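You operate a simulated robot arm through the tools that you are given. There is no shell and no other tool.

You are at the controls of a simulated two-armed robot. One attempt, no reset.

## Task
On the top of the luggage table, fold the travel towel in half.
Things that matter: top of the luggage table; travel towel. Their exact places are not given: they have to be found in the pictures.

It is judged by the outcome, as a careful person would: the job done as asked, and still so three seconds after it is handed in. It fails if anything else is knocked over, pushed out of place, dropped, spilled or broken. Flat cloth is picked up by pressing the open fingertips on it (5 to 10 N) and closing them slowly along it; thin cloth reads only 2 to 8 mm in the jaws.

## Robot
Two 6-joint arms with two-finger parallel grippers on one trunk, on a base that moves. Base frame: it is fixed to the floor where the robot stands at the start and does not move with it; the origin is under the middle of the robot, x ahead of it, y to its left, z up; the surface under the hand at the start is at about z = 0.8. Lengths are in m, angles in degrees, forces in N, time in s.
The left shoulder is at the start at [-0.077, 0.177, 0.832], the right one opposite. With the tool pointing down near the work surface each hand reaches from about 0.1 to 0.74 m from the robot's upright axis, wherever it stands, measured 20 degrees to its own side. Places, roughly: top of the luggage table [0.5, -0.2, 0.8]. Payload 1.57 kg a hand.
The TCP of each hand is the grasp point between the finger pads, 0.03 m short of the fingertips. In the tool frame z runs along the fingers and y along their closing line. The gripper opens to 0.08 m. The fingers are 0.017 m wide and 0.012 m thick; the gripper's body (0.04 by 0.082 m) begins 0.08 m behind the TCP.
Orientation is told as [roll, pitch, yaw] about the base's x, y, z axes, in that order, counted from this pose: with the fingers straight down and closing along the base's y, the tool's x points along the base's -x, its y along +y and its z along -z.

## Interface
- The arms move only by the tool send_rows. It takes "left_commands", "right_commands" or both (then of equal length, played together; a hand with none holds still); each is a list of rows, each a list of 7 numbers: the shift along the tool's x, y, z in m, then the turn, a rotation vector about the tool's x, y, z in degrees, then the opening, from 0 (shut) to 1 (fully open). In form: [[x, y, z, ax, ay, az, hand], ...]. A call has 1 to 20 rows; each row shifts and turns the commanded pose from where the row before left it, along the tool's axes as they then stand. Rows are played at 5 a second. More than 0.05 m and 8.6 degrees between two rows, or a gripper value outside its range, and nothing of the call is played. Where a pose cannot be reached the arm comes as near as it can. A force on the tool above 40 N (or 10 N above the force at the start of the call, whichever is more), or a blocked arm, ends the call early, and 0.2 s more pass. The fingers move at their own pace (about 0.072 m/s each) and stop on an object; they squeeze with about 40 N. The grip force told is the motor's: it shows also when the fingers shut on nothing. Time passes only in rows, and 0.2 s behind the last, so rows that do not move let the fingers close. It gives the time, the measured TCP pose, the force on the tool (base axes), the opening and the grip force at its end, in the units of the frame above (readings bear some noise), with the torque about the TCP (base axes, N m) and any sound that the robot's microphone picked up.
- Cameras (640 x 400 px; columns grow to the right, rows downward): "scene" is now at [0.029, 0.0146, 1.5464]; the picture's right is [0.20, -0.98, 0.00], its down [-0.80, -0.16, -0.59] and it looks along [0.57, 0.12, -0.81] (base axes); focal length 266 px, centre (320, 200). "left" rides on the left gripper at [0.072, 0.007, -0.122] in its tool frame; the picture's right is [-0.09, 1.00, 0.00], its down [-0.84, -0.08, -0.54] and it looks along [-0.54, -0.05, 0.84] (tool axes); focal length 238 px, centre (320, 200). "right" rides on the right gripper at [0.072, -0.007, -0.122] in its tool frame; the picture's right is [0.09, 1.00, 0.00], its down [-0.84, 0.08, -0.54] and it looks along [-0.54, 0.05, 0.84] (tool axes); focal length 238 px, centre (320, 200).
- snapshot(camera): a new picture of that camera. No time passes.
- lift_body(by): moves the trunk up (or, below 0, down) by that many m; the arms and the scene camera ride with it, the base frame stays. It gives what a move gives, with no picture.
- roll_base(legs): drives the robot by 1 to 6 legs, each [ahead, left, turn to the left] in m, m and degrees, along the robot's own axes; the way and the turn of a leg run together, so that a leg with both is an arc; at most 1.5 m and 180 degrees a leg. The arms and the cameras ride along, it lands a little off, and it stops where it bumps. It gives what a move gives.
- turn_head(pan, tilt): turns the head with the scene camera to pan (to the left, within 143 degrees either way) and tilt (down, from -29 to 69), counted from straight ahead of the robot (the tilt from the chest, where the trunk bows). It gives what a move gives.
- pixel_to_xyz(camera, pixels): for up to 12 pixels [column, row] of the newest picture of that camera ("zoom" is the newest enlarged one), the place [x, y, z] in the base frame of the surface seen there, good to about 0.003 m. No time passes.
- inspect(camera, box): a new picture of the part [left, top, right, bottom] of that camera's present view, enlarged. No time passes.
- sign_off(): hands the job in; it is judged then, once.

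Unless the task says otherwise, let go and move clear before handing in.

The tools are called after "Emit:" as name(argument=value, ...) on one line, values as JSON. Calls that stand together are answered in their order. send_rows: Moves the arms, as the interface text tells. Its arguments: {"type":"object","properties":{"left_commands":{"type":"array","items":{"type":"array","items":{"type":"number"}}},"right_commands":{"type":"array","items":{"type":"array","items":{"type":"number"}}}},"required":[]} The other tools are called the same way: lift_body (by) moves the trunk up or down; roll_base (legs) drives the base; turn_head (pan, tilt) turns the head that bears the scene camera; snapshot (camera) takes a picture; pixel_to_xyz (camera, pixels) gives the place of the surface under pixels of a picture; inspect (camera, box) takes an enlarged picture of a part of a camera's view; sign_off () hands the job in.

At the start:

```text
t: 0.0
left_position: [0.5597, 0.1128, 0.9517]
left_tool_rot: [0.0, 0.0, 0.1]
left_force: [0.7, 0.5, -0.1]
left_ft_torque: [0.0, -0.04, -0.03]
left_grip_width: 0.0798
left_gripper_force: 0.3
right_position: [0.362, -0.3039, 0.9678]
right_tool_rot: [-0.1, 0.0, 0.1]
right_force: [0.2, -0.9, 0.2]
right_ft_torque: [0.02, 0.01, 0.01]
right_grip_width: 0.08
right_gripper_force: 0.1
trunk travel left (down, up): [-0.275, 0.053]
robot x, y, heading: [-0.0008, -0.0034, -0.2]
head pan, tilt (commanded): [11.4, 54.2]
```

scene: 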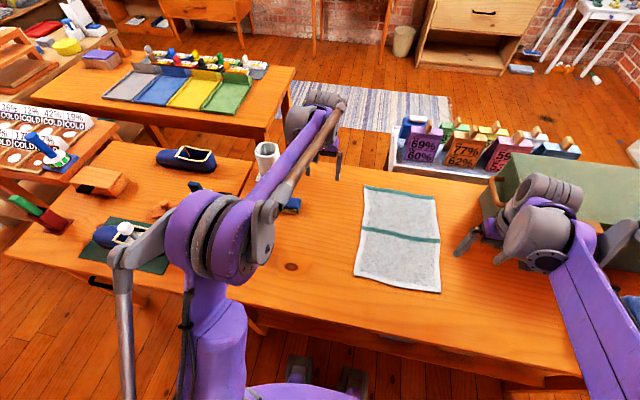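
right: 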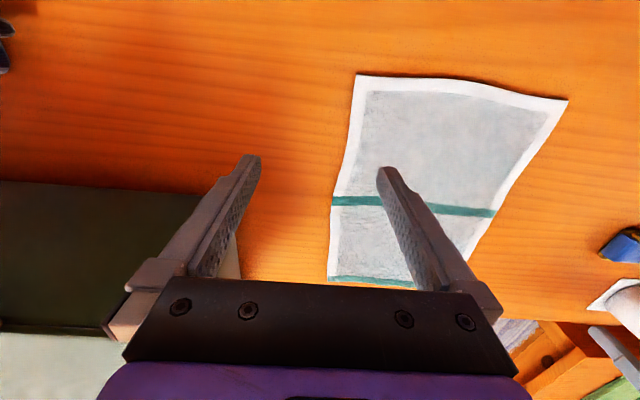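
left: 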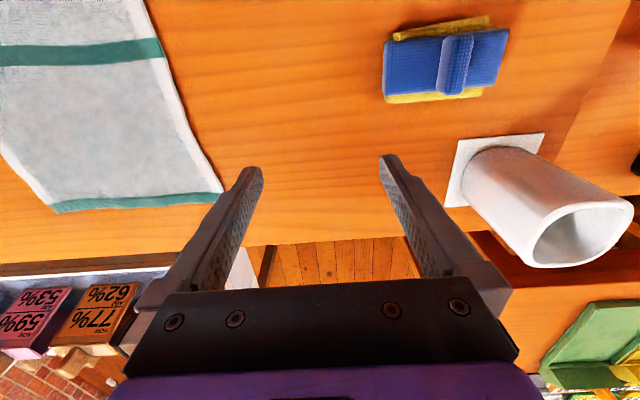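

The scene picture shows the towel on the table with corners near (364,186), (435,197), (441,292), (355,276) and a teal stripe across the middle. I'll enlarge it and measure it.

Emit:
inspect(camera="scene", box=[320, 160, 480, 310])

Emit:
pixel_to_xyz(camera="scene", pixels=[[365, 187], [434, 198], [440, 291], [356, 275], [361, 229], [439, 240], [400, 235], [345, 240], [460, 280], [398, 283], [400, 192], [520, 165]])

```text
2.67 times, centred on (400, 235) of scene
```

zoom: 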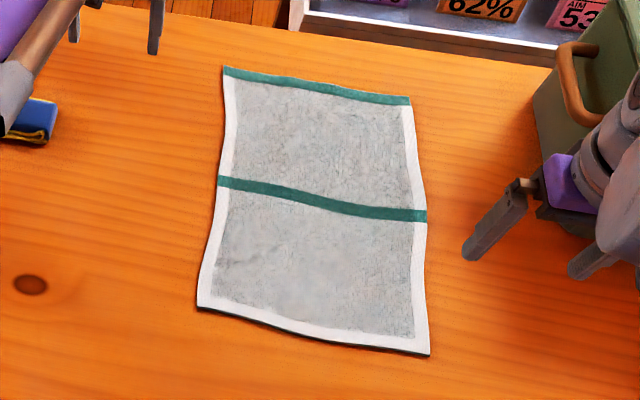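

```text
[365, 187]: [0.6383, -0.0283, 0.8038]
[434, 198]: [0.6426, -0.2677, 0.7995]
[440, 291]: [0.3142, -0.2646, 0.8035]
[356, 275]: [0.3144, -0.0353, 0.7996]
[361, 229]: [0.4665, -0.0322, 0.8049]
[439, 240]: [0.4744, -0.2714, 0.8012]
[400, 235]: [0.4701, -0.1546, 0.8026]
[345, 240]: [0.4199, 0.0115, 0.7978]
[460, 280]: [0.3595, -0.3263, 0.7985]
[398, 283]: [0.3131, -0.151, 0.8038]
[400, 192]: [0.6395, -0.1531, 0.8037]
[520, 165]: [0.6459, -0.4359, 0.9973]
```

The towel lies flat, x from 0.314 to 0.64 and y from -0.03 to -0.27, with the stripe at x≈0.47 as its midline. Before moving I'll check where the neighbours are: the green box near (520,190), the blue block near (290,205), the cup at (265,155) and the front tray.

Emit:
pixel_to_xyz(camera="scene", pixels=[[503, 165], [490, 185], [495, 215], [600, 240], [620, 270], [400, 165], [470, 178], [292, 205], [265, 165], [270, 190], [300, 325], [500, 372]])

Emit:
inspect(camera="scene", box=[440, 120, 640, 320])

```text
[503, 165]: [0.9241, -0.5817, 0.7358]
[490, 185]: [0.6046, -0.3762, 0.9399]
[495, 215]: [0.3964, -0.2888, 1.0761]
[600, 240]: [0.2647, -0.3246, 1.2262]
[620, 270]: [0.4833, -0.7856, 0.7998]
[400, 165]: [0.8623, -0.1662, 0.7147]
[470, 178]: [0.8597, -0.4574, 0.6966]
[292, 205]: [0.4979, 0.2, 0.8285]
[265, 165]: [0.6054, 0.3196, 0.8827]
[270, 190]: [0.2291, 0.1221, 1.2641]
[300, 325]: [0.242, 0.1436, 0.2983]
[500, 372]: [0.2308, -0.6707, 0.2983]
```

```text
2.00 times, centred on (540, 220) of scene
```

zoom: 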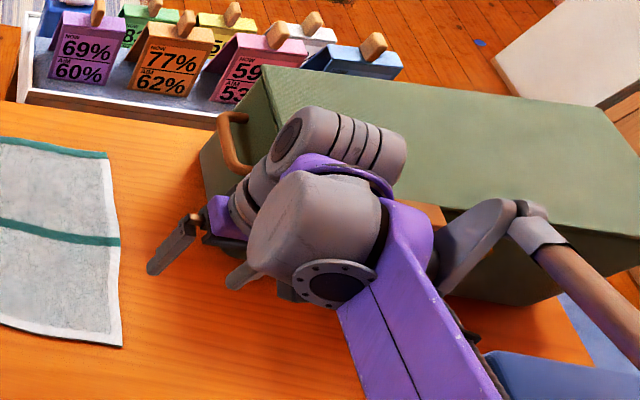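

The nearest obstacle is the green box's handle at about (0.60, -0.38), which is clear of where the hands will go. I'll fold the near edge (x≈0.314) over to the far edge, so I'm moving both hands above the near corners with the jaws half open.

Emit:
send_rows(left_commands=[[0.0287, -0.0229, 0, 0, 0, 0, 0.55], [0.0287, -0.0229, 0, 0, 0, 0, 0.55], [0.0287, -0.0229, 0, 0, 0, 0, 0.55], [0.0287, -0.0229, 0, 0, 0, 0, 0.55], [0.0287, -0.0229, 0, 0, 0, 0, 0.55], [0.0287, -0.0229, 0, 0, 0, 0, 0.55], [0.0287, -0.0229, 0, 0, 0, 0, 0.55], [0.0287, -0.0229, 0, 0, 0, 0, 0.55]], right_commands=[[0.004, 0.00925, 0, 0, 0, 0, 0.55], [0.004, 0.00925, 0, 0, 0, 0, 0.55], [0.004, 0.00925, 0, 0, 0, 0, 0.55], [0.004, 0.00925, 0, 0, 0, 0, 0.55], [0.004, 0.00925, 0, 0, 0, 0, 0.55], [0.004, 0.00925, 0, 0, 0, 0, 0.55], [0.004, 0.00925, 0, 0, 0, 0, 0.55], [0.004, 0.00925, 0, 0, 0, 0, 0.55]])

Emit:
snapshot(camera="scene")

Emit:
snapshot(camera="left")

Emit:
snapshot(camera="right")

```text
t: 1.8
left_position: [0.3297, -0.0712, 0.951]
left_tool_rot: [0.0, 0.0, 0.0]
left_force: [0.7, -0.9, 0.3]
left_ft_torque: [-0.01, 0.0, 0.02]
left_grip_width: 0.0441
left_gripper_force: 0.1
right_position: [0.329, -0.2297, 0.9686]
right_tool_rot: [0.1, 0.0, 0.0]
right_force: [0.3, -0.4, -0.2]
right_ft_torque: [-0.02, -0.04, -0.01]
right_grip_width: 0.0439
right_gripper_force: 0.1
trunk travel left (down, up): [-0.275, 0.053]
robot x, y, heading: [-0.0022, -0.0017, 0.0]
head pan, tilt (commanded): [11.4, 54.2]
```

```text
taken
```

scene: 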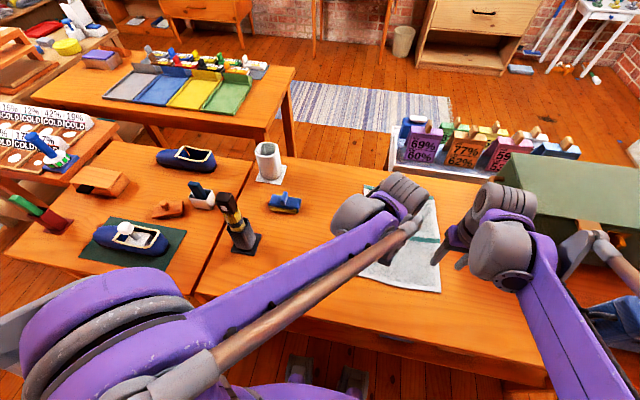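

```text
taken
```

left: 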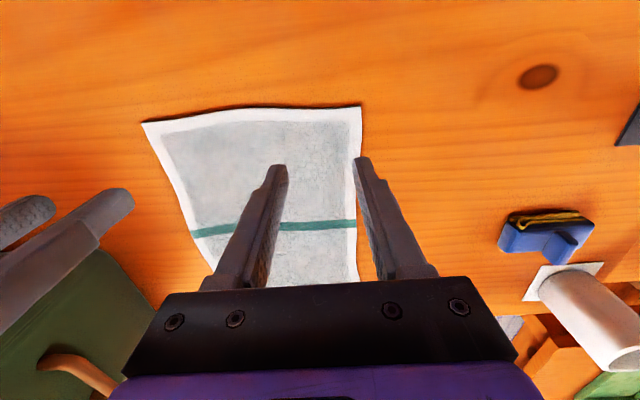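

```text
taken
```

right: 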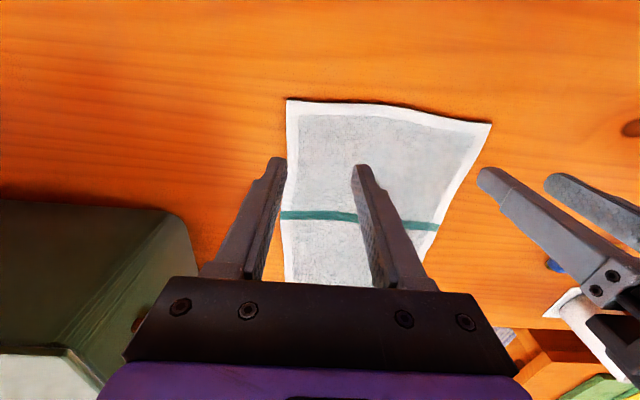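

Both hands are over the near corners. The black stand at (240,225) was hidden behind the left elbow before, and the left forearm is clear of it. I'll lower both hands to just above the cloth and shift each slightly inward.

Emit:
send_rows(left_commands=[[0, -0.001, 0.02, 0, 0, 0, 0.5], [0, -0.001, 0.02, 0, 0, 0, 0.5], [0, -0.001, 0.02, 0, 0, 0, 0.5], [0, -0.001, 0.02, 0, 0, 0, 0.5], [0, 0, 0.02, 0, 0, 0, 0.5], [0, 0, 0.0, 0, 0, 0, 0.5]], right_commands=[[0, 0.001, 0.0235, 0, 0, 0, 0.5], [0, 0.001, 0.0235, 0, 0, 0, 0.5], [0, 0.001, 0.0235, 0, 0, 0, 0.5], [0, 0.001, 0.0235, 0, 0, 0, 0.5], [0, 0, 0.0235, 0, 0, 0, 0.5], [0, 0, 0.0, 0, 0, 0, 0.5]])

Emit:
snapshot(camera="left")

Emit:
snapshot(camera="right")

Emit:
snapshot(camera="scene")

```text
t: 3.2
left_position: [0.3303, -0.0744, 0.8512]
left_tool_rot: [0.0, 0.0, -0.1]
left_force: [-0.6, 0.7, -0.4]
left_ft_torque: [0.02, -0.02, 0.01]
left_grip_width: 0.0398
left_gripper_force: 0.0
right_position: [0.3286, -0.2255, 0.8507]
right_tool_rot: [0.0, -0.1, 0.0]
right_force: [0.4, 0.5, 0.0]
right_ft_torque: [0.0, 0.0, 0.02]
right_grip_width: 0.0397
right_gripper_force: 0.1
trunk travel left (down, up): [-0.275, 0.053]
robot x, y, heading: [-0.0011, 0.0002, -0.1]
head pan, tilt (commanded): [11.4, 54.2]
```

```text
taken
```

left: 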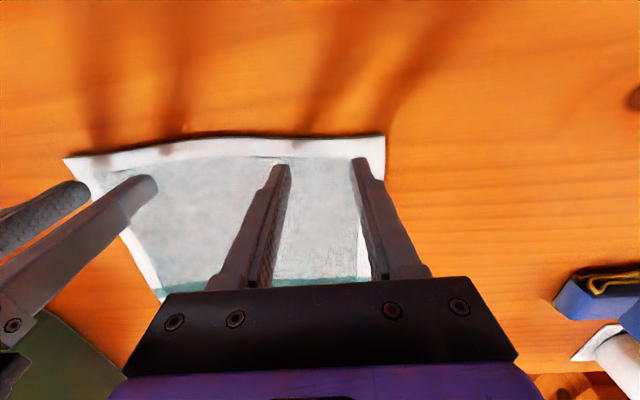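

```text
taken
```

right: 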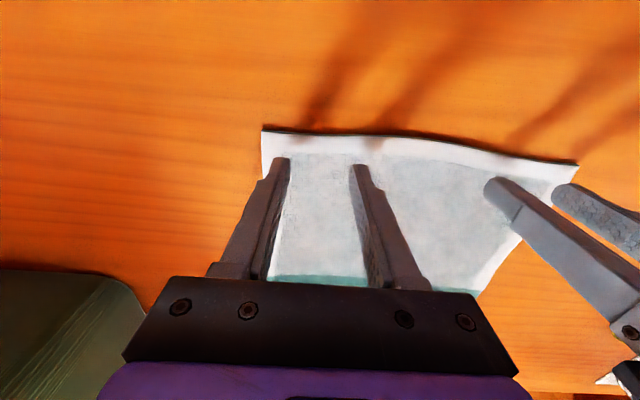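

```text
taken
```

scene: 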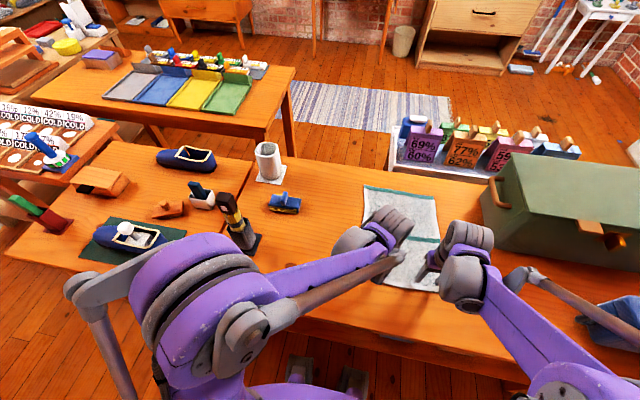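

The fingertips hover about 2 cm above the near hem of the cloth, inside both corners. I'll lower in small steps to find contact.

Emit:
send_rows(left_commands=[[0.002, 0, 0.005, 0, 0, 0, 0.5], [0.002, 0, 0.005, 0, 0, 0, 0.5], [0, 0, 0.003, 0, 0, 0, 0.5], [0, 0, 0.003, 0, 0, 0, 0.5], [0, 0, 0.0, 0, 0, 0, 0.5]], right_commands=[[0.001, 0, 0.005, 0, 0, 0, 0.5], [0.001, 0, 0.005, 0, 0, 0, 0.5], [0, 0, 0.003, 0, 0, 0, 0.5], [0, 0, 0.003, 0, 0, 0, 0.5], [0, 0, 0.0, 0, 0, 0, 0.5]])

```text
t: 4.4
left_position: [0.3263, -0.0745, 0.8358]
left_tool_rot: [0.0, 0.1, 0.1]
left_force: [-0.3, -0.4, 0.0]
left_ft_torque: [0.02, -0.01, -0.02]
left_grip_width: 0.0398
left_gripper_force: 0.1
right_position: [0.3273, -0.2256, 0.8357]
right_tool_rot: [0.0, 0.1, 0.0]
right_force: [-0.2, -0.2, 0.6]
right_ft_torque: [0.01, 0.01, -0.02]
right_grip_width: 0.0401
right_gripper_force: 0.0
trunk travel left (down, up): [-0.275, 0.053]
robot x, y, heading: [0.0003, 0.0014, 0.0]
head pan, tilt (commanded): [11.4, 54.2]
```

No contact yet at TCP z≈0.836, since both forces are near zero. I'll keep going down in 1 mm steps.

Emit:
send_rows(left_commands=[[0, 0, 0.001, 0, 0, 0, 0.5], [0, 0, 0.001, 0, 0, 0, 0.5], [0, 0, 0.001, 0, 0, 0, 0.5], [0, 0, 0.001, 0, 0, 0, 0.5], [0, 0, 0.0, 0, 0, 0, 0.5]], right_commands=[[0, 0, 0.001, 0, 0, 0, 0.5], [0, 0, 0.001, 0, 0, 0, 0.5], [0, 0, 0.001, 0, 0, 0, 0.5], [0, 0, 0.001, 0, 0, 0, 0.5], [0, 0, 0.0, 0, 0, 0, 0.5]])

```text
t: 5.5
left_position: [0.3262, -0.0742, 0.8344]
left_tool_rot: [-0.1, -0.1, 0.1]
left_force: [1.6, -1.3, 9.2]
left_ft_torque: [-0.02, -0.08, -0.04]
left_grip_width: 0.0402
left_gripper_force: 0.1
right_position: [0.3271, -0.2255, 0.8322]
right_tool_rot: [-0.1, -0.2, 0.1]
right_force: [-2.0, -0.4, 33.7]
right_ft_torque: [0.01, 0.07, 0.03]
right_grip_width: 0.0398
right_gripper_force: 0.1
trunk travel left (down, up): [-0.275, 0.053]
robot x, y, heading: [0.0028, 0.0008, 0.2]
head pan, tilt (commanded): [11.4, 54.2]
stopped in row 5 (right hand): the force on the tool passed its limit at 42 N (the readings are from after the stop); the commanded pose is now the measured one
```

The left hand presses with 9 N, which is good, but the right is too hard at 34 N. I'll back the right hand up slightly and read again.

Emit:
send_rows(left_commands=[[0, 0, 0, 0, 0, 0, 0.5], [0, 0, 0, 0, 0, 0, 0.5]], right_commands=[[0, 0, -0.001, 0, 0, 0, 0.5], [0, 0, 0, 0, 0, 0, 0.5]])

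```text
t: 6.1
left_position: [0.3255, -0.0739, 0.8337]
left_tool_rot: [-0.2, 0.0, 0.1]
left_force: [3.0, -0.7, 15.0]
left_ft_torque: [-0.01, -0.1, 0.0]
left_grip_width: 0.0401
left_gripper_force: 0.3
right_position: [0.3269, -0.226, 0.8323]
right_tool_rot: [0.0, -0.1, 0.0]
right_force: [-4.1, -0.8, 22.6]
right_ft_torque: [-0.01, 0.17, 0.01]
right_grip_width: 0.04
right_gripper_force: 0.1
trunk travel left (down, up): [-0.275, 0.053]
robot x, y, heading: [0.0031, -0.0017, -0.0]
head pan, tilt (commanded): [11.4, 54.2]
```

Now the left reads 15 N and the right 23 N. I want 5–10 N, so I'll ease both up a little.

Emit:
send_rows(left_commands=[[0, 0, -0.0005, 0, 0, 0, 0.5], [0, 0, 0, 0, 0, 0, 0.5]], right_commands=[[0, 0, -0.001, 0, 0, 0, 0.5], [0, 0, 0, 0, 0, 0, 0.5]])

```text
t: 6.7
left_position: [0.3256, -0.0751, 0.8331]
left_tool_rot: [0.0, -0.1, 0.0]
left_force: [0.4, 2.5, 12.3]
left_ft_torque: [0.08, -0.03, 0.04]
left_grip_width: 0.04
left_gripper_force: 0.1
right_position: [0.3283, -0.2261, 0.8335]
right_tool_rot: [-0.1, 0.0, 0.0]
right_force: [-2.4, -0.2, 7.8]
right_ft_torque: [0.02, 0.06, -0.02]
right_grip_width: 0.0399
right_gripper_force: 0.0
trunk travel left (down, up): [-0.275, 0.053]
robot x, y, heading: [-0.0002, -0.0006, 0.0]
head pan, tilt (commanded): [11.4, 54.2]
```

The left reads 12 N and the right 8 N, so I'll raise the left a hair and close both jaws slowly along the cloth.

Emit:
send_rows(left_commands=[[0, 0, -0.0003, 0, 0, 0, 0.46], [0, 0, 0, 0, 0, 0, 0.42], [0, 0, 0, 0, 0, 0, 0.38], [0, 0, 0, 0, 0, 0, 0.34], [0, 0, 0, 0, 0, 0, 0.3], [0, 0, 0, 0, 0, 0, 0.26], [0, 0, 0, 0, 0, 0, 0.22], [0, 0, 0, 0, 0, 0, 0.18], [0, 0, 0, 0, 0, 0, 0.14], [0, 0, 0, 0, 0, 0, 0.1], [0, 0, 0, 0, 0, 0, 0.06], [0, 0, 0, 0, 0, 0, 0.03], [0, 0, 0, 0, 0, 0, 0.0], [0, 0, 0, 0, 0, 0, 0.0], [0, 0, 0, 0, 0, 0, 0.0]], right_commands=[[0, 0, 0, 0, 0, 0, 0.46], [0, 0, 0, 0, 0, 0, 0.42], [0, 0, 0, 0, 0, 0, 0.38], [0, 0, 0, 0, 0, 0, 0.34], [0, 0, 0, 0, 0, 0, 0.3], [0, 0, 0, 0, 0, 0, 0.26], [0, 0, 0, 0, 0, 0, 0.22], [0, 0, 0, 0, 0, 0, 0.18], [0, 0, 0, 0, 0, 0, 0.14], [0, 0, 0, 0, 0, 0, 0.1], [0, 0, 0, 0, 0, 0, 0.06], [0, 0, 0, 0, 0, 0, 0.03], [0, 0, 0, 0, 0, 0, 0.0], [0, 0, 0, 0, 0, 0, 0.0], [0, 0, 0, 0, 0, 0, 0.0]])

Emit:
snapshot(camera="left")

Emit:
snapshot(camera="right")

```text
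t: 9.9
left_position: [0.326, -0.0737, 0.8329]
left_tool_rot: [-0.1, 0.0, 0.0]
left_force: [-0.4, 0.1, 5.5]
left_ft_torque: [0.0, 0.0, 0.0]
left_grip_width: 0.0
left_gripper_force: 21.1
right_position: [0.3287, -0.2262, 0.8329]
right_tool_rot: [-0.1, -0.1, 0.0]
right_force: [0.2, 3.3, 8.0]
right_ft_torque: [0.03, 0.0, 0.05]
right_grip_width: 0.0047
right_gripper_force: 24.7
trunk travel left (down, up): [-0.275, 0.053]
robot x, y, heading: [0.001, -0.0008, -0.2]
head pan, tilt (commanded): [11.4, 54.2]
```

```text
taken
```

left: 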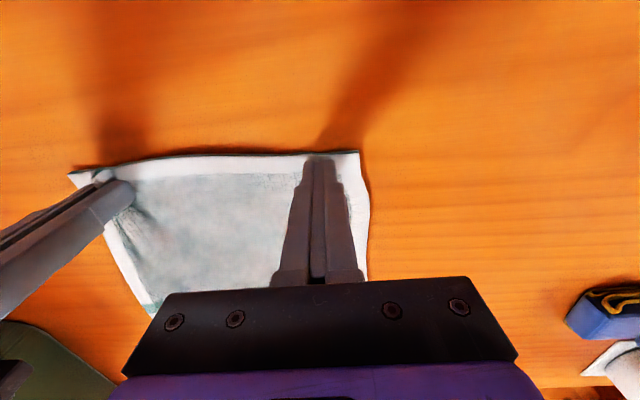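

```text
taken
```

right: 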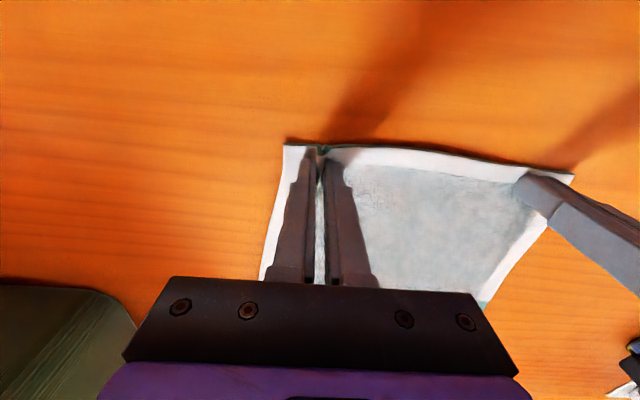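

The right jaw reads 4.7 mm, so it holds cloth. The left closed on nothing (0.0 mm) because it slipped. I'll lift the left slightly, reopen, and check where the corner is now.

Emit:
send_rows(left_commands=[[0, 0, -0.008, 0, 0, 0, 0.0], [0, 0, 0, 0, 0, 0, 0.5], [0, 0, 0, 0, 0, 0, 0.5], [0, 0, 0, 0, 0, 0, 0.5]])

Emit:
snapshot(camera="left")

Emit:
pixel_to_xyz(camera="left", pixels=[[357, 153], [363, 200], [367, 250], [320, 155], [280, 160], [250, 180], [240, 220]])

```text
t: 10.9
left_position: [0.325, -0.0739, 0.8418]
left_tool_rot: [-0.1, 0.1, -0.1]
left_force: [0.2, 0.3, 1.0]
left_ft_torque: [-0.02, 0.0, 0.01]
left_grip_width: 0.04
left_gripper_force: 0.0
right_position: [0.3278, -0.2259, 0.8338]
right_tool_rot: [0.0, 0.0, 0.0]
right_force: [-0.3, 1.8, 8.9]
right_ft_torque: [0.03, 0.05, 0.01]
right_grip_width: 0.0046
right_gripper_force: 25.5
trunk travel left (down, up): [-0.275, 0.053]
robot x, y, heading: [0.0014, -0.0031, 0.0]
head pan, tilt (commanded): [11.4, 54.2]
```

```text
taken
```

left: 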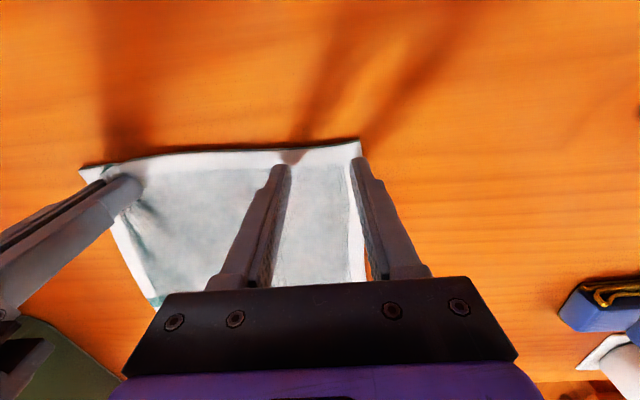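

```text
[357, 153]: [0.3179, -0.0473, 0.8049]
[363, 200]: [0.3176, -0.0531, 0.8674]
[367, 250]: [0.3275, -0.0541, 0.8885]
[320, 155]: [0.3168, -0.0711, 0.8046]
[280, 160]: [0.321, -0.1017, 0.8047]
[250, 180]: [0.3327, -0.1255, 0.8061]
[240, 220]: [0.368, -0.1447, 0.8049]
```

The near-left corner has moved to y≈-0.045. I'll shift the left hand 1 cm inward, then lower it to press again.

Emit:
send_rows(left_commands=[[0, -0.005, 0, 0, 0, 0, 0.5], [0, -0.005, 0.003, 0, 0, 0, 0.5], [0, 0, 0.003, 0, 0, 0, 0.5], [0, 0, 0.001, 0, 0, 0, 0.5], [0, 0, 0.001, 0, 0, 0, 0.5], [0, 0, 0, 0, 0, 0, 0.5]])

```text
t: 12.3
left_position: [0.3275, -0.084, 0.8323]
left_tool_rot: [0.0, -0.1, -0.1]
left_force: [1.1, 0.4, 6.3]
left_ft_torque: [-0.01, -0.07, 0.0]
left_grip_width: 0.0403
left_gripper_force: 0.2
right_position: [0.3295, -0.2256, 0.8335]
right_tool_rot: [-0.1, 0.0, 0.0]
right_force: [0.1, 2.3, 8.1]
right_ft_torque: [0.02, 0.04, 0.05]
right_grip_width: 0.0046
right_gripper_force: 25.0
trunk travel left (down, up): [-0.275, 0.053]
robot x, y, heading: [0.0016, 0.0032, -0.1]
head pan, tilt (commanded): [11.4, 54.2]
```

The left reads 6 N. I'll press slightly more, to near 10 N, before closing.

Emit:
send_rows(left_commands=[[0, 0, 0.0004, 0, 0, 0, 0.5], [0, 0, 0, 0, 0, 0, 0.5]])

```text
t: 12.9
left_position: [0.3265, -0.0844, 0.8324]
left_tool_rot: [-0.1, -0.1, 0.0]
left_force: [0.6, -0.8, 12.6]
left_ft_torque: [0.0, -0.02, 0.01]
left_grip_width: 0.0398
left_gripper_force: 0.1
right_position: [0.3283, -0.2257, 0.8332]
right_tool_rot: [-0.1, 0.1, 0.1]
right_force: [1.2, 1.9, 5.7]
right_ft_torque: [0.03, 0.01, 0.02]
right_grip_width: 0.0047
right_gripper_force: 25.4
trunk travel left (down, up): [-0.275, 0.053]
robot x, y, heading: [0.0004, 0.0005, -0.1]
head pan, tilt (commanded): [11.4, 54.2]
```

The left now reads about 12 N, and it eases off while closing, so I'll close the left jaw slowly now.

Emit:
send_rows(left_commands=[[0, 0, -0.0001, 0, 0, 0, 0.47], [0, 0, 0, 0, 0, 0, 0.44], [0, 0, 0, 0, 0, 0, 0.41], [0, 0, 0, 0, 0, 0, 0.38], [0, 0, 0, 0, 0, 0, 0.35], [0, 0, 0, 0, 0, 0, 0.32], [0, 0, 0, 0, 0, 0, 0.29], [0, 0, 0, 0, 0, 0, 0.26], [0, 0, 0, 0, 0, 0, 0.23], [0, 0, 0, 0, 0, 0, 0.2], [0, 0, 0, 0, 0, 0, 0.17], [0, 0, 0, 0, 0, 0, 0.14], [0, 0, 0, 0, 0, 0, 0.11], [0, 0, 0, 0, 0, 0, 0.08], [0, 0, 0, 0, 0, 0, 0.05], [0, 0, 0, 0, 0, 0, 0.02], [0, 0, 0, 0, 0, 0, 0.0], [0, 0, 0, 0, 0, 0, 0.0], [0, 0, 0, 0, 0, 0, 0.0]])

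Emit:
snapshot(camera="left")

```text
t: 16.9
left_position: [0.3271, -0.0842, 0.8334]
left_tool_rot: [-0.1, -0.1, 0.0]
left_force: [1.5, -15.6, 17.0]
left_ft_torque: [-0.44, -0.01, 0.0]
left_grip_width: 0.0042
left_gripper_force: 24.4
right_position: [0.3276, -0.2269, 0.8334]
right_tool_rot: [0.1, 0.1, 0.0]
right_force: [-0.5, 11.8, 7.6]
right_ft_torque: [0.37, 0.03, 0.01]
right_grip_width: 0.0048
right_gripper_force: 25.3
trunk travel left (down, up): [-0.275, 0.053]
robot x, y, heading: [0.0009, -0.0029, -0.1]
head pan, tilt (commanded): [11.4, 54.2]
```

```text
taken
```

left: 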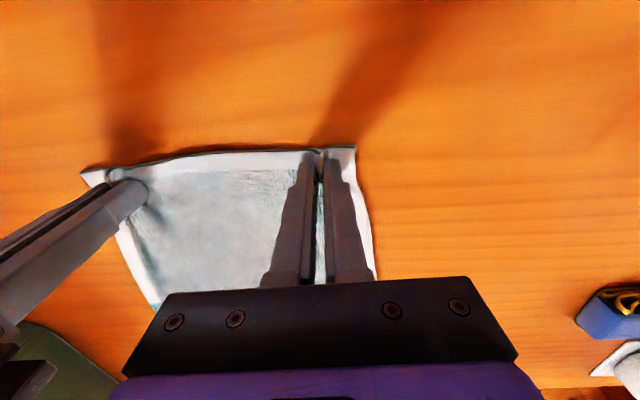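

Both jaws now hold cloth, left at 4.2 mm and right at 4.8 mm, with slight tension between them. I'll start a slow arc up and forward, easing the hands 6 mm closer together, then check both grips.

Emit:
send_rows(left_commands=[[-0.0004, -0.001, -0.007, 0, 0, 0, 0], [-0.0004, -0.001, -0.0066, 0, 0, 0, 0], [-0.0025, -0.001, -0.0134, 0, 0, 0, 0], [-0.0041, 0, -0.0131, 0, 0, 0, 0], [-0.0056, 0, -0.0127, 0, 0, 0, 0], [-0.0071, 0, -0.0121, 0, 0, 0, 0], [-0.0086, 0, -0.0114, 0, 0, 0, 0]], right_commands=[[-0.0004, 0.001, -0.007, 0, 0, 0, 0], [-0.0004, 0.001, -0.0066, 0, 0, 0, 0], [-0.0025, 0.001, -0.0134, 0, 0, 0, 0], [-0.0041, 0, -0.0131, 0, 0, 0, 0], [-0.0056, 0, -0.0127, 0, 0, 0, 0], [-0.0071, 0, -0.0121, 0, 0, 0, 0], [-0.0086, 0, -0.0114, 0, 0, 0, 0]])

Emit:
snapshot(camera="scene")

Emit:
snapshot(camera="left")

Emit:
snapshot(camera="right")

```text
t: 18.5
left_position: [0.3548, -0.0867, 0.9084]
left_tool_rot: [0.1, 0.0, 0.0]
left_force: [0.3, -1.5, -0.2]
left_ft_torque: [-0.06, 0.03, 0.02]
left_grip_width: 0.0038
left_gripper_force: 24.9
right_position: [0.3576, -0.2239, 0.9094]
right_tool_rot: [0.0, 0.0, -0.1]
right_force: [0.3, 1.9, 0.1]
right_ft_torque: [0.05, 0.0, 0.05]
right_grip_width: 0.0046
right_gripper_force: 24.4
trunk travel left (down, up): [-0.275, 0.053]
robot x, y, heading: [-0.0012, 0.0015, 0.1]
head pan, tilt (commanded): [11.4, 54.2]
```

```text
taken
```

scene: 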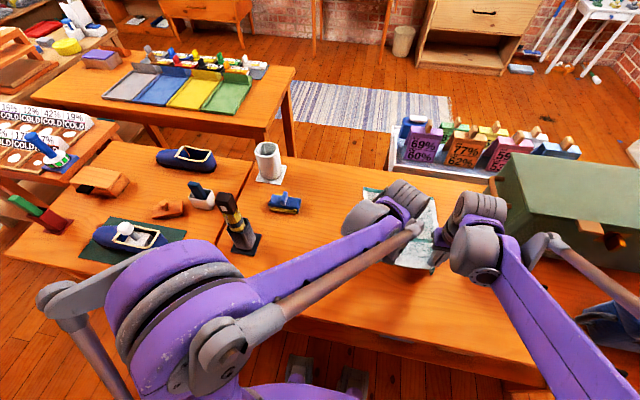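

```text
taken
```

left: 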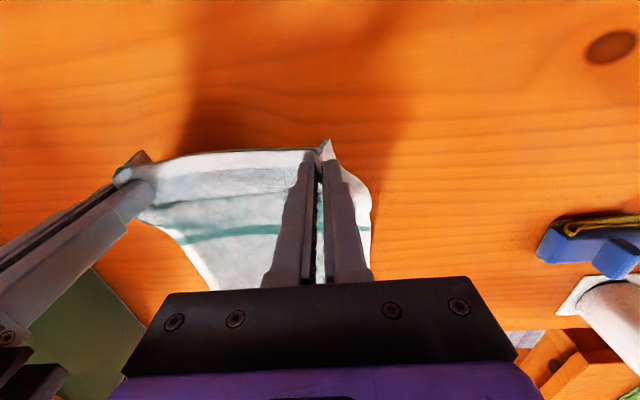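

```text
taken
```

right: 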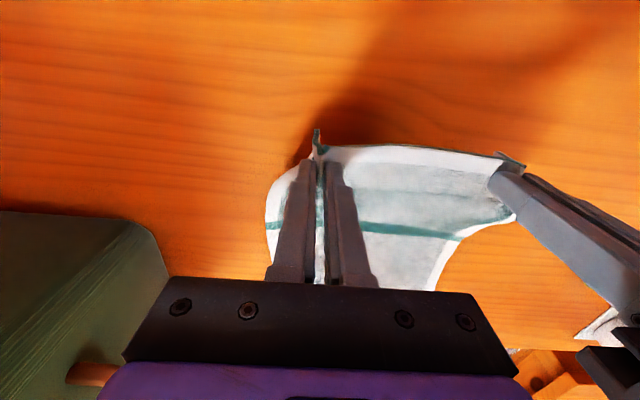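

Both near corners are lifted and held, at 3.8 and 4.6 mm. I'll carry on along the arc past the fold line.

Emit:
send_rows(left_commands=[[-0.0099, 0, -0.0106, 0, 0, 0, 0], [-0.0111, 0, -0.0096, 0, 0, 0, 0], [-0.0122, 0, -0.0086, 0, 0, 0, 0], [-0.0132, 0, -0.0074, 0, 0, 0, 0], [-0.014, 0, -0.0062, 0, 0, 0, 0], [-0.0147, 0, -0.0049, 0, 0, 0, 0], [-0.0152, 0, -0.0035, 0, 0, 0, 0], [-0.0156, 0, -0.0021, 0, 0, 0, 0], [-0.0157, 0, -0.0007, 0, 0, 0, 0], [-0.0157, 0, 0.0007, 0, 0, 0, 0], [-0.0156, 0, 0.0021, 0, 0, 0, 0]], right_commands=[[-0.0099, 0, -0.0106, 0, 0, 0, 0], [-0.0111, 0, -0.0096, 0, 0, 0, 0], [-0.0122, 0, -0.0086, 0, 0, 0, 0], [-0.0132, 0, -0.0074, 0, 0, 0, 0], [-0.014, 0, -0.0062, 0, 0, 0, 0], [-0.0147, 0, -0.0049, 0, 0, 0, 0], [-0.0152, 0, -0.0035, 0, 0, 0, 0], [-0.0156, 0, -0.0021, 0, 0, 0, 0], [-0.0157, 0, -0.0007, 0, 0, 0, 0], [-0.0157, 0, 0.0007, 0, 0, 0, 0], [-0.0156, 0, 0.0021, 0, 0, 0, 0]])

Emit:
snapshot(camera="scene")

Emit:
snapshot(camera="left")

Emit:
snapshot(camera="right")

```text
t: 20.9
left_position: [0.5087, -0.0873, 0.9599]
left_tool_rot: [0.0, -0.1, 0.0]
left_force: [0.2, -2.0, 0.3]
left_ft_torque: [-0.09, 0.04, 0.03]
left_grip_width: 0.0038
left_gripper_force: 24.8
right_position: [0.5121, -0.2228, 0.9599]
right_tool_rot: [0.0, 0.0, 0.0]
right_force: [0.6, 2.7, 0.1]
right_ft_torque: [0.07, 0.06, 0.03]
right_grip_width: 0.0044
right_gripper_force: 24.9
trunk travel left (down, up): [-0.275, 0.053]
robot x, y, heading: [-0.0022, 0.0033, 0.1]
head pan, tilt (commanded): [11.4, 54.2]
```

```text
taken
```

scene: 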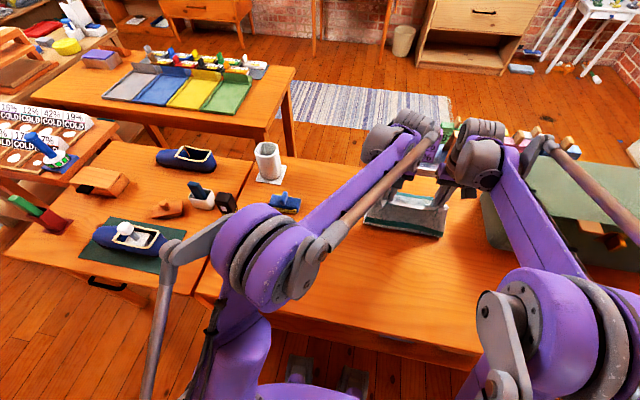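

```text
taken
```

left: 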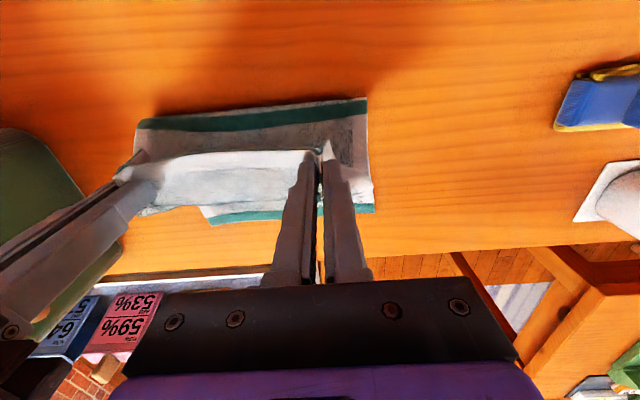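

```text
taken
```

right: 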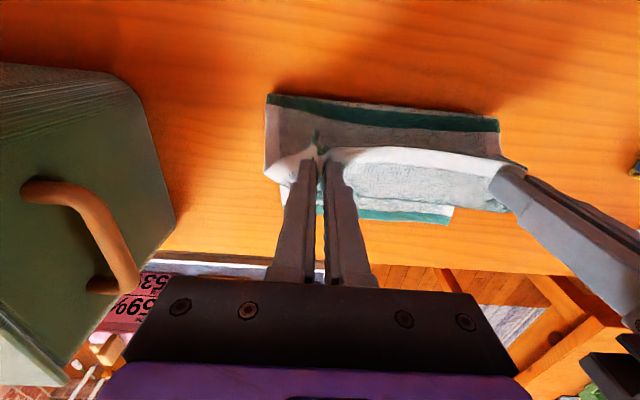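

The cloth is draping over well: the stripe at row ~115 in the left picture marks the crease, and the far edge is at row ~213. I'll measure where the crease and far edge are now.

Emit:
pixel_to_xyz(camera="left", pixels=[[360, 102], [250, 110], [140, 122], [372, 208], [215, 220], [250, 218], [360, 130], [250, 130], [160, 210]])

Emit:
pixel_to_xyz(camera="right", pixels=[[275, 98], [400, 107], [492, 120], [410, 222], [445, 222], [270, 130]])

Emit:
inspect(camera="scene", box=[340, 150, 480, 250])

```text
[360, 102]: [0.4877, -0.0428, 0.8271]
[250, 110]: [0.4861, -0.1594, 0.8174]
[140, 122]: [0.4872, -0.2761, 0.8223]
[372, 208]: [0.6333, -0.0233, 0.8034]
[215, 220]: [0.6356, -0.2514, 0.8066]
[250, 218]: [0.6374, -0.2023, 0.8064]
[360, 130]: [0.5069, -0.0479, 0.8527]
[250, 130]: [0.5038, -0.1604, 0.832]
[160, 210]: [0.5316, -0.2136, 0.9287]
```

```text
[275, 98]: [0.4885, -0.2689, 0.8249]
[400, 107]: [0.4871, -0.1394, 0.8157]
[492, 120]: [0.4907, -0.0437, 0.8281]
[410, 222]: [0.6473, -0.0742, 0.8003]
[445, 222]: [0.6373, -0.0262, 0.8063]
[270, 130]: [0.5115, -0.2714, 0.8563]
```

```text
4.00 times, centred on (410, 200) of scene
```

zoom: 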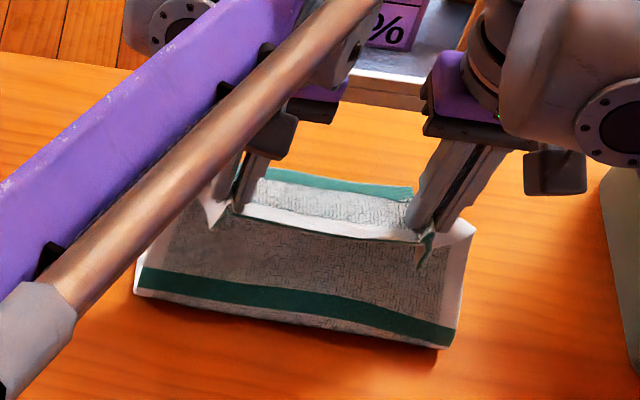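

The crease sits along the stripe at x≈0.487 and the far edge is at x≈0.637. Before going further forward I'll check the box handle's place at (85,230) in the right picture against the right hand's path.

Emit:
pixel_to_xyz(camera="right", pixels=[[35, 190], [70, 195], [105, 220], [125, 260], [100, 285], [170, 220], [145, 130], [110, 330]])

```text
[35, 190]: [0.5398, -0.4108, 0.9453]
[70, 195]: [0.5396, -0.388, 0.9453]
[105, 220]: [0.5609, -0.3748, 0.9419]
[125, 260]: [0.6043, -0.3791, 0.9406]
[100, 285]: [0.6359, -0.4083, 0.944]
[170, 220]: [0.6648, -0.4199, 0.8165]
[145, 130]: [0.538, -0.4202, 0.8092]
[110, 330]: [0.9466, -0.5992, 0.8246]
```

The handle is at y≈-0.375, about 11 cm from the right gripper body, so the path is clear. I'll continue the arc down to just above the far edge.

Emit:
send_rows(left_commands=[[-0.0152, 0, 0.0035, 0, 0, 0, 0], [-0.0147, 0, 0.0049, 0, 0, 0, 0], [-0.014, 0, 0.0062, 0, 0, 0, 0], [-0.0132, 0, 0.0074, 0, 0, 0, 0], [-0.0122, 0, 0.0086, 0, 0, 0, 0], [-0.0111, 0, 0.0096, 0, 0, 0, 0], [-0.0099, 0, 0.0106, 0, 0, 0, 0], [-0.0086, 0, 0.0114, 0, 0, 0, 0], [-0.0071, 0, 0.0121, 0, 0, 0, 0], [-0.0056, 0, 0.0127, 0, 0, 0, 0]], right_commands=[[-0.0152, 0, 0.0035, 0, 0, 0, 0], [-0.0147, 0, 0.0049, 0, 0, 0, 0], [-0.014, 0, 0.0062, 0, 0, 0, 0], [-0.0132, 0, 0.0074, 0, 0, 0, 0], [-0.0122, 0, 0.0086, 0, 0, 0, 0], [-0.0111, 0, 0.0096, 0, 0, 0, 0], [-0.0099, 0, 0.0106, 0, 0, 0, 0], [-0.0086, 0, 0.0114, 0, 0, 0, 0], [-0.0071, 0, 0.0121, 0, 0, 0, 0], [-0.0056, 0, 0.0127, 0, 0, 0, 0]])

Emit:
snapshot(camera="scene")

Emit:
snapshot(camera="left")

Emit:
snapshot(camera="right")

```text
t: 23.1
left_position: [0.6187, -0.0878, 0.8729]
left_tool_rot: [0.0, -0.1, 0.0]
left_force: [0.6, -1.4, 0.1]
left_ft_torque: [-0.01, 0.0, 0.0]
left_grip_width: 0.0038
left_gripper_force: 24.0
right_position: [0.6226, -0.2237, 0.8732]
right_tool_rot: [0.0, 0.0, 0.0]
right_force: [0.1, 0.9, 0.4]
right_ft_torque: [0.04, 0.01, 0.01]
right_grip_width: 0.0045
right_gripper_force: 24.4
trunk travel left (down, up): [-0.275, 0.053]
robot x, y, heading: [-0.0034, -0.0048, 0.0]
head pan, tilt (commanded): [11.4, 54.2]
```

```text
taken
```

scene: 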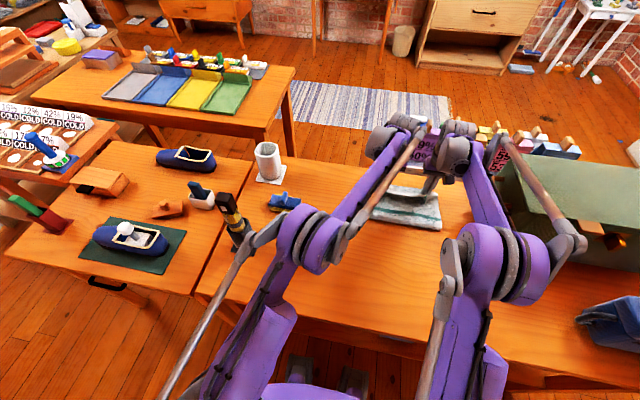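

```text
taken
```

left: 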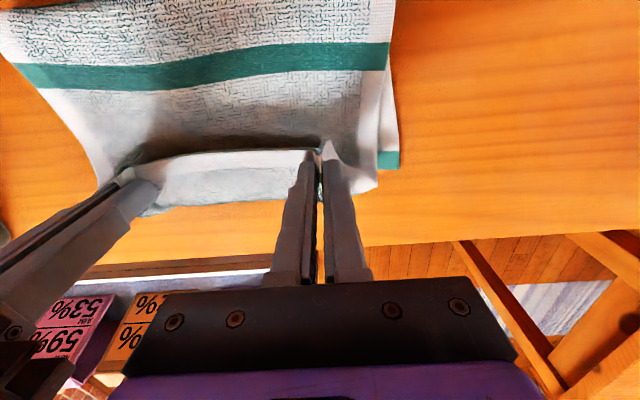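

```text
taken
```

right: 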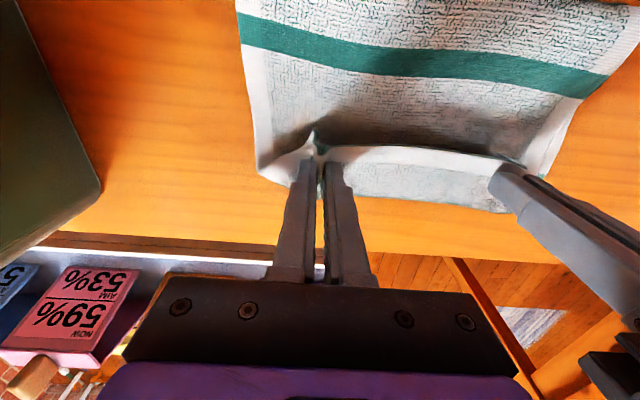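

Both grips hold. The hem strip next to the fingers (rows 150–205 in the left picture) seems doubled back, with its top face still up. I'll take a closer look before lowering.

Emit:
inspect(camera="left", box=[60, 80, 420, 280])

Emit:
pixel_to_xyz(camera="left", pixels=[[220, 152], [220, 175], [220, 198], [220, 140], [220, 110], [220, 70], [220, 20], [388, 160], [375, 185], [330, 145], [360, 60], [360, 20]])

Emit:
inspect(camera="scene", box=[350, 150, 470, 250])

```text
1.78 times, centred on (240, 180) of left
```

zoom: 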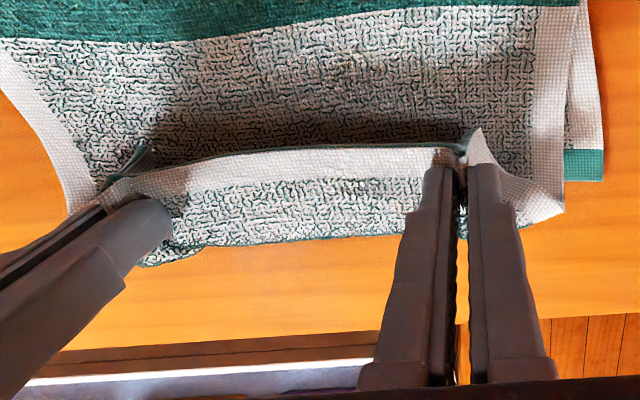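

```text
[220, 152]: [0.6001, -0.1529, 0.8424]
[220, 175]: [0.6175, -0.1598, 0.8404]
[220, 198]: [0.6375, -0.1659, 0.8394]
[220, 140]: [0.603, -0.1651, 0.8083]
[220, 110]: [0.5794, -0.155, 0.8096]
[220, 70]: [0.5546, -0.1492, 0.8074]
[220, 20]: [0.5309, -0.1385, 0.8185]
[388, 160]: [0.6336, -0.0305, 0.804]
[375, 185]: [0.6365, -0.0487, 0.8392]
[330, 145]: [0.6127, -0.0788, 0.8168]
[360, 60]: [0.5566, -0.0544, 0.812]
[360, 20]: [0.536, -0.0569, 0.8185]
```

```text
4.00 times, centred on (410, 200) of scene
```

zoom: 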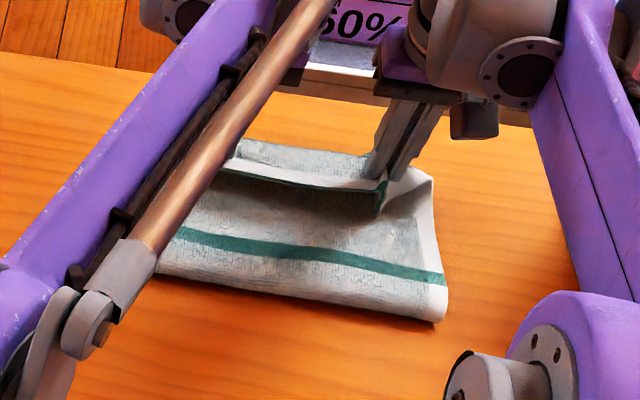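

The edge is at x≈0.600 and the cloth U-turns at x≈0.645, so I've carried it slightly too far. The back-face stripe has been pulled to x≈0.55, which means the crease was dragged forward. I'll back up the arc to let it settle and check the crease.

Emit:
send_rows(left_commands=[[0.008, 0, -0.012, 0, 0, 0, 0], [0.012, 0, -0.012, 0, 0, 0, 0], [0.014, 0, -0.012, 0, 0, 0, 0], [0.016, 0, -0.012, 0, 0, 0, 0], [0.018, 0, -0.01, 0, 0, 0, 0], [0.018, 0, -0.01, 0, 0, 0, 0], [0.018, 0, -0.008, 0, 0, 0, 0], [0, 0, 0, 0, 0, 0, 0]], right_commands=[[0.01, 0, -0.012, 0, 0, 0, 0], [0.013, 0, -0.012, 0, 0, 0, 0], [0.015, 0, -0.012, 0, 0, 0, 0], [0.016, 0, -0.012, 0, 0, 0, 0], [0.018, 0, -0.01, 0, 0, 0, 0], [0.018, 0, -0.01, 0, 0, 0, 0], [0.018, 0, -0.008, 0, 0, 0, 0], [0, 0, 0, 0, 0, 0, 0]])

Emit:
snapshot(camera="left")

Emit:
snapshot(camera="right")

Emit:
inspect(camera="scene", box=[350, 150, 470, 250])

```text
t: 24.9
left_position: [0.5158, -0.0891, 0.9475]
left_tool_rot: [0.1, 0.0, 0.0]
left_force: [-0.1, -0.9, -0.7]
left_ft_torque: [-0.03, 0.0, -0.01]
left_grip_width: 0.0038
left_gripper_force: 24.9
right_position: [0.5148, -0.2243, 0.9483]
right_tool_rot: [0.0, 0.0, 0.0]
right_force: [0.0, 0.8, -0.2]
right_ft_torque: [0.03, -0.02, 0.03]
right_grip_width: 0.0045
right_gripper_force: 25.1
trunk travel left (down, up): [-0.275, 0.053]
robot x, y, heading: [-0.0011, -0.0028, 0.0]
head pan, tilt (commanded): [11.4, 54.2]
```

```text
taken
```

left: 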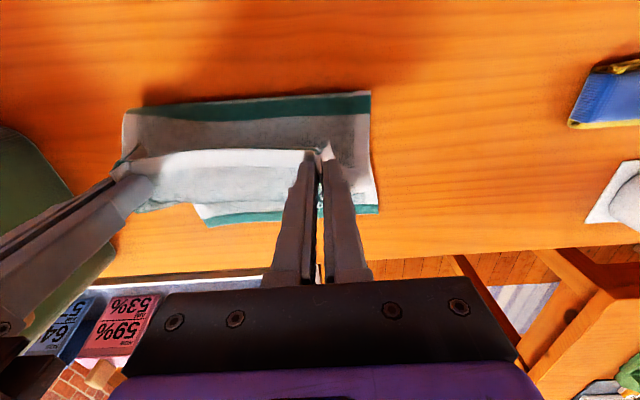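

```text
taken
```

right: 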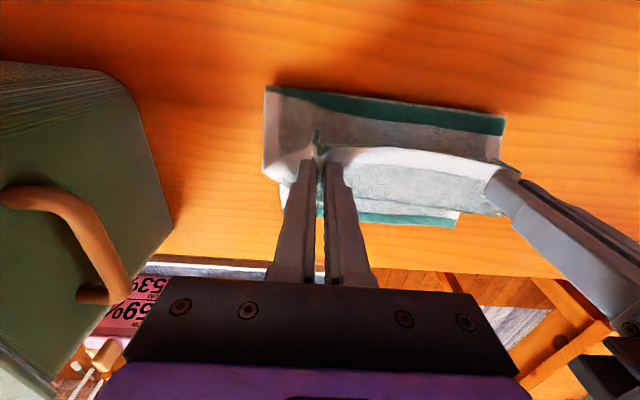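

```text
4.00 times, centred on (410, 200) of scene
```

zoom: 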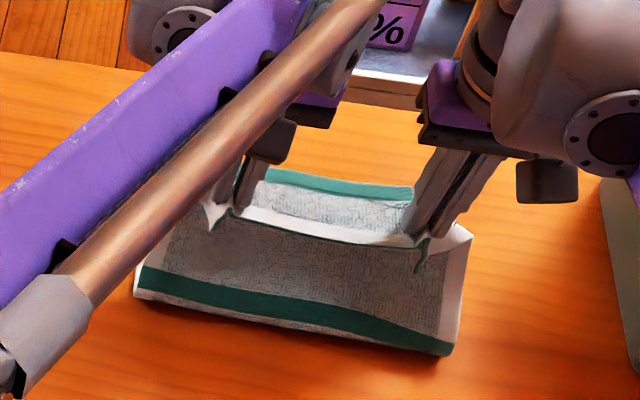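

The stripe is back down near the crease. I'll measure the crease, stripe and far edge positions.

Emit:
pixel_to_xyz(camera="left", pixels=[[365, 94], [250, 100], [135, 112], [250, 120], [376, 210], [215, 224], [250, 150], [250, 175], [250, 208]])

Emit:
pixel_to_xyz(camera="right", pixels=[[275, 90], [400, 100], [498, 118], [400, 120], [450, 222], [400, 222]])

Emit:
pixel_to_xyz(camera="zoom", pixels=[[140, 292], [250, 315], [300, 325], [400, 350], [450, 352], [300, 300], [280, 180], [405, 190]])

```text
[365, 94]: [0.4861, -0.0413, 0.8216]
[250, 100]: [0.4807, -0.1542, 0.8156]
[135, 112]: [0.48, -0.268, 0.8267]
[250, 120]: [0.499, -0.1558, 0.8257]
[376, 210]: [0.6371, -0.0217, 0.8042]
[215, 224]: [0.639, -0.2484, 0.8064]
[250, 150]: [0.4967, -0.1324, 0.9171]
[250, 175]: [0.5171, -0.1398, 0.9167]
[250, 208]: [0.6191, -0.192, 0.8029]
```

```text
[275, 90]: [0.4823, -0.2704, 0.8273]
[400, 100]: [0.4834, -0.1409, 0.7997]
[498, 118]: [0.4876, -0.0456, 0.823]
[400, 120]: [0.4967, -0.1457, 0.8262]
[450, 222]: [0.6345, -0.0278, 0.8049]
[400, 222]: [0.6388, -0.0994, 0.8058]
```

```text
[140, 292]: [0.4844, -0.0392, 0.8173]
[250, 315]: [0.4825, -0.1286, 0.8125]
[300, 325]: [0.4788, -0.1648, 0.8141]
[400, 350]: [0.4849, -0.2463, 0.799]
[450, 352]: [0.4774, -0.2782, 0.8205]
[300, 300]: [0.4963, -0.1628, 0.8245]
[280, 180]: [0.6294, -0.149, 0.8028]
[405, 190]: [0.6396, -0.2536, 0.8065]
```

The crease is back at x≈0.48 and the far edge at 0.638, so the fold line is right. I'll go forward on a slightly tighter arc, tipping the fingers back toward the robot so the hem isn't doubled under so sharply, and stop short at x≈0.61.

Emit:
send_rows(left_commands=[[-0.0136, 0, 0.0043, 0, 3, 0, 0], [-0.0136, 0, 0.0043, 0, 3, 0, 0], [-0.0122, 0, 0.0055, 0, 3, 0, 0], [-0.0122, 0, 0.0055, 0, 3, 0, 0], [-0.011, 0, 0.0058, 0, 3, 0, 0], [-0.011, 0, 0.0058, 0, 3, 0, 0], [-0.0102, 0, 0.0068, 0, 3, 0, 0], [-0.0102, 0, 0.0068, 0, 3, 0, 0]], right_commands=[[-0.0136, 0, 0.0043, 0, 3, 0, 0], [-0.0136, 0, 0.0043, 0, 3, 0, 0], [-0.0122, 0, 0.0055, 0, 3, 0, 0], [-0.0122, 0, 0.0055, 0, 3, 0, 0], [-0.011, 0, 0.0058, 0, 3, 0, 0], [-0.011, 0, 0.0058, 0, 3, 0, 0], [-0.0102, 0, 0.0068, 0, 3, 0, 0], [-0.0102, 0, 0.0068, 0, 3, 0, 0]])

Emit:
snapshot(camera="left")

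Emit:
snapshot(camera="scene")

```text
t: 26.7
left_position: [0.5696, -0.0826, 0.8928]
left_tool_rot: [-0.2, 21.0, -0.1]
left_force: [4.1, -14.7, -0.3]
left_ft_torque: [-0.43, -0.11, 0.27]
left_grip_width: 0.0039
left_gripper_force: 25.2
left hand out of reach, approached as far as the arm can: row 6, 7, 8
right_position: [0.5978, -0.2216, 0.8889]
right_tool_rot: [0.1, 24.2, 0.1]
right_force: [-3.9, 14.9, 0.8]
right_ft_torque: [0.42, 0.1, -0.2]
right_grip_width: 0.0049
right_gripper_force: 24.6
trunk travel left (down, up): [-0.275, 0.053]
robot x, y, heading: [-0.002, -0.0014, 0.0]
head pan, tilt (commanded): [11.4, 54.2]
```

```text
taken
```

left: 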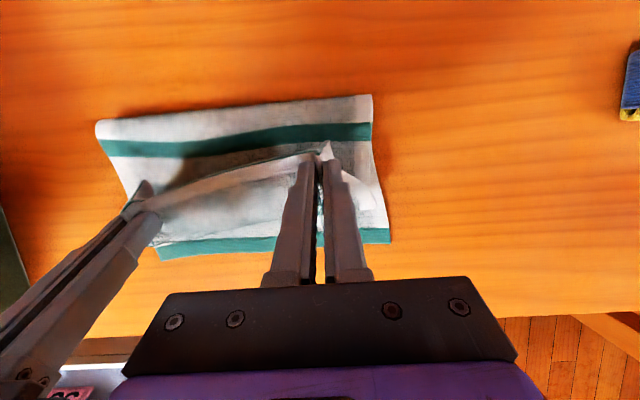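

```text
taken
```

scene: 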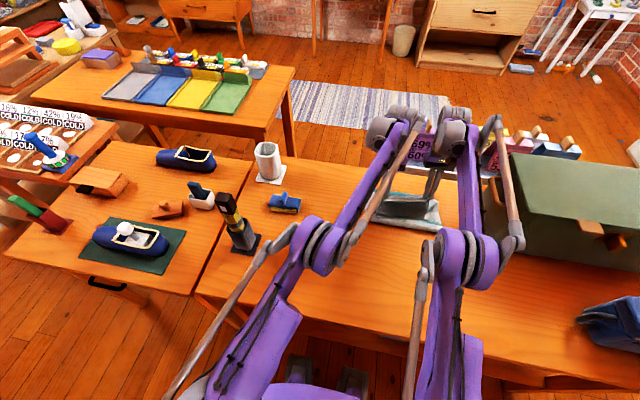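

The tilt put the left hand out of reach: it stopped at x=0.570 while the right is at 0.598. I'll untilt both hands step by step.

Emit:
send_rows(left_commands=[[0, 0, 0, 0, -4, 0, 0], [0, 0, 0, 0, -4, 0, 0], [0, 0, 0, 0, -4, 0, 0]], right_commands=[[0, 0, 0, 0, -4, 0, 0], [0, 0, 0, 0, -4, 0, 0], [0, 0, 0, 0, -4, 0, 0]])

```text
t: 27.5
left_position: [0.5689, -0.0826, 0.8958]
left_tool_rot: [0.0, 8.9, 0.0]
left_force: [4.7, -19.1, -1.1]
left_ft_torque: [-0.54, -0.17, 0.19]
left_grip_width: 0.0044
left_gripper_force: 24.8
right_position: [0.5952, -0.223, 0.8904]
right_tool_rot: [0.0, 11.9, 0.0]
right_force: [-4.8, 19.4, 0.2]
right_ft_torque: [0.62, 0.19, -0.1]
right_grip_width: 0.0048
right_gripper_force: 25.4
trunk travel left (down, up): [-0.275, 0.053]
robot x, y, heading: [0.0021, -0.002, -0.1]
head pan, tilt (commanded): [11.4, 54.2]
```

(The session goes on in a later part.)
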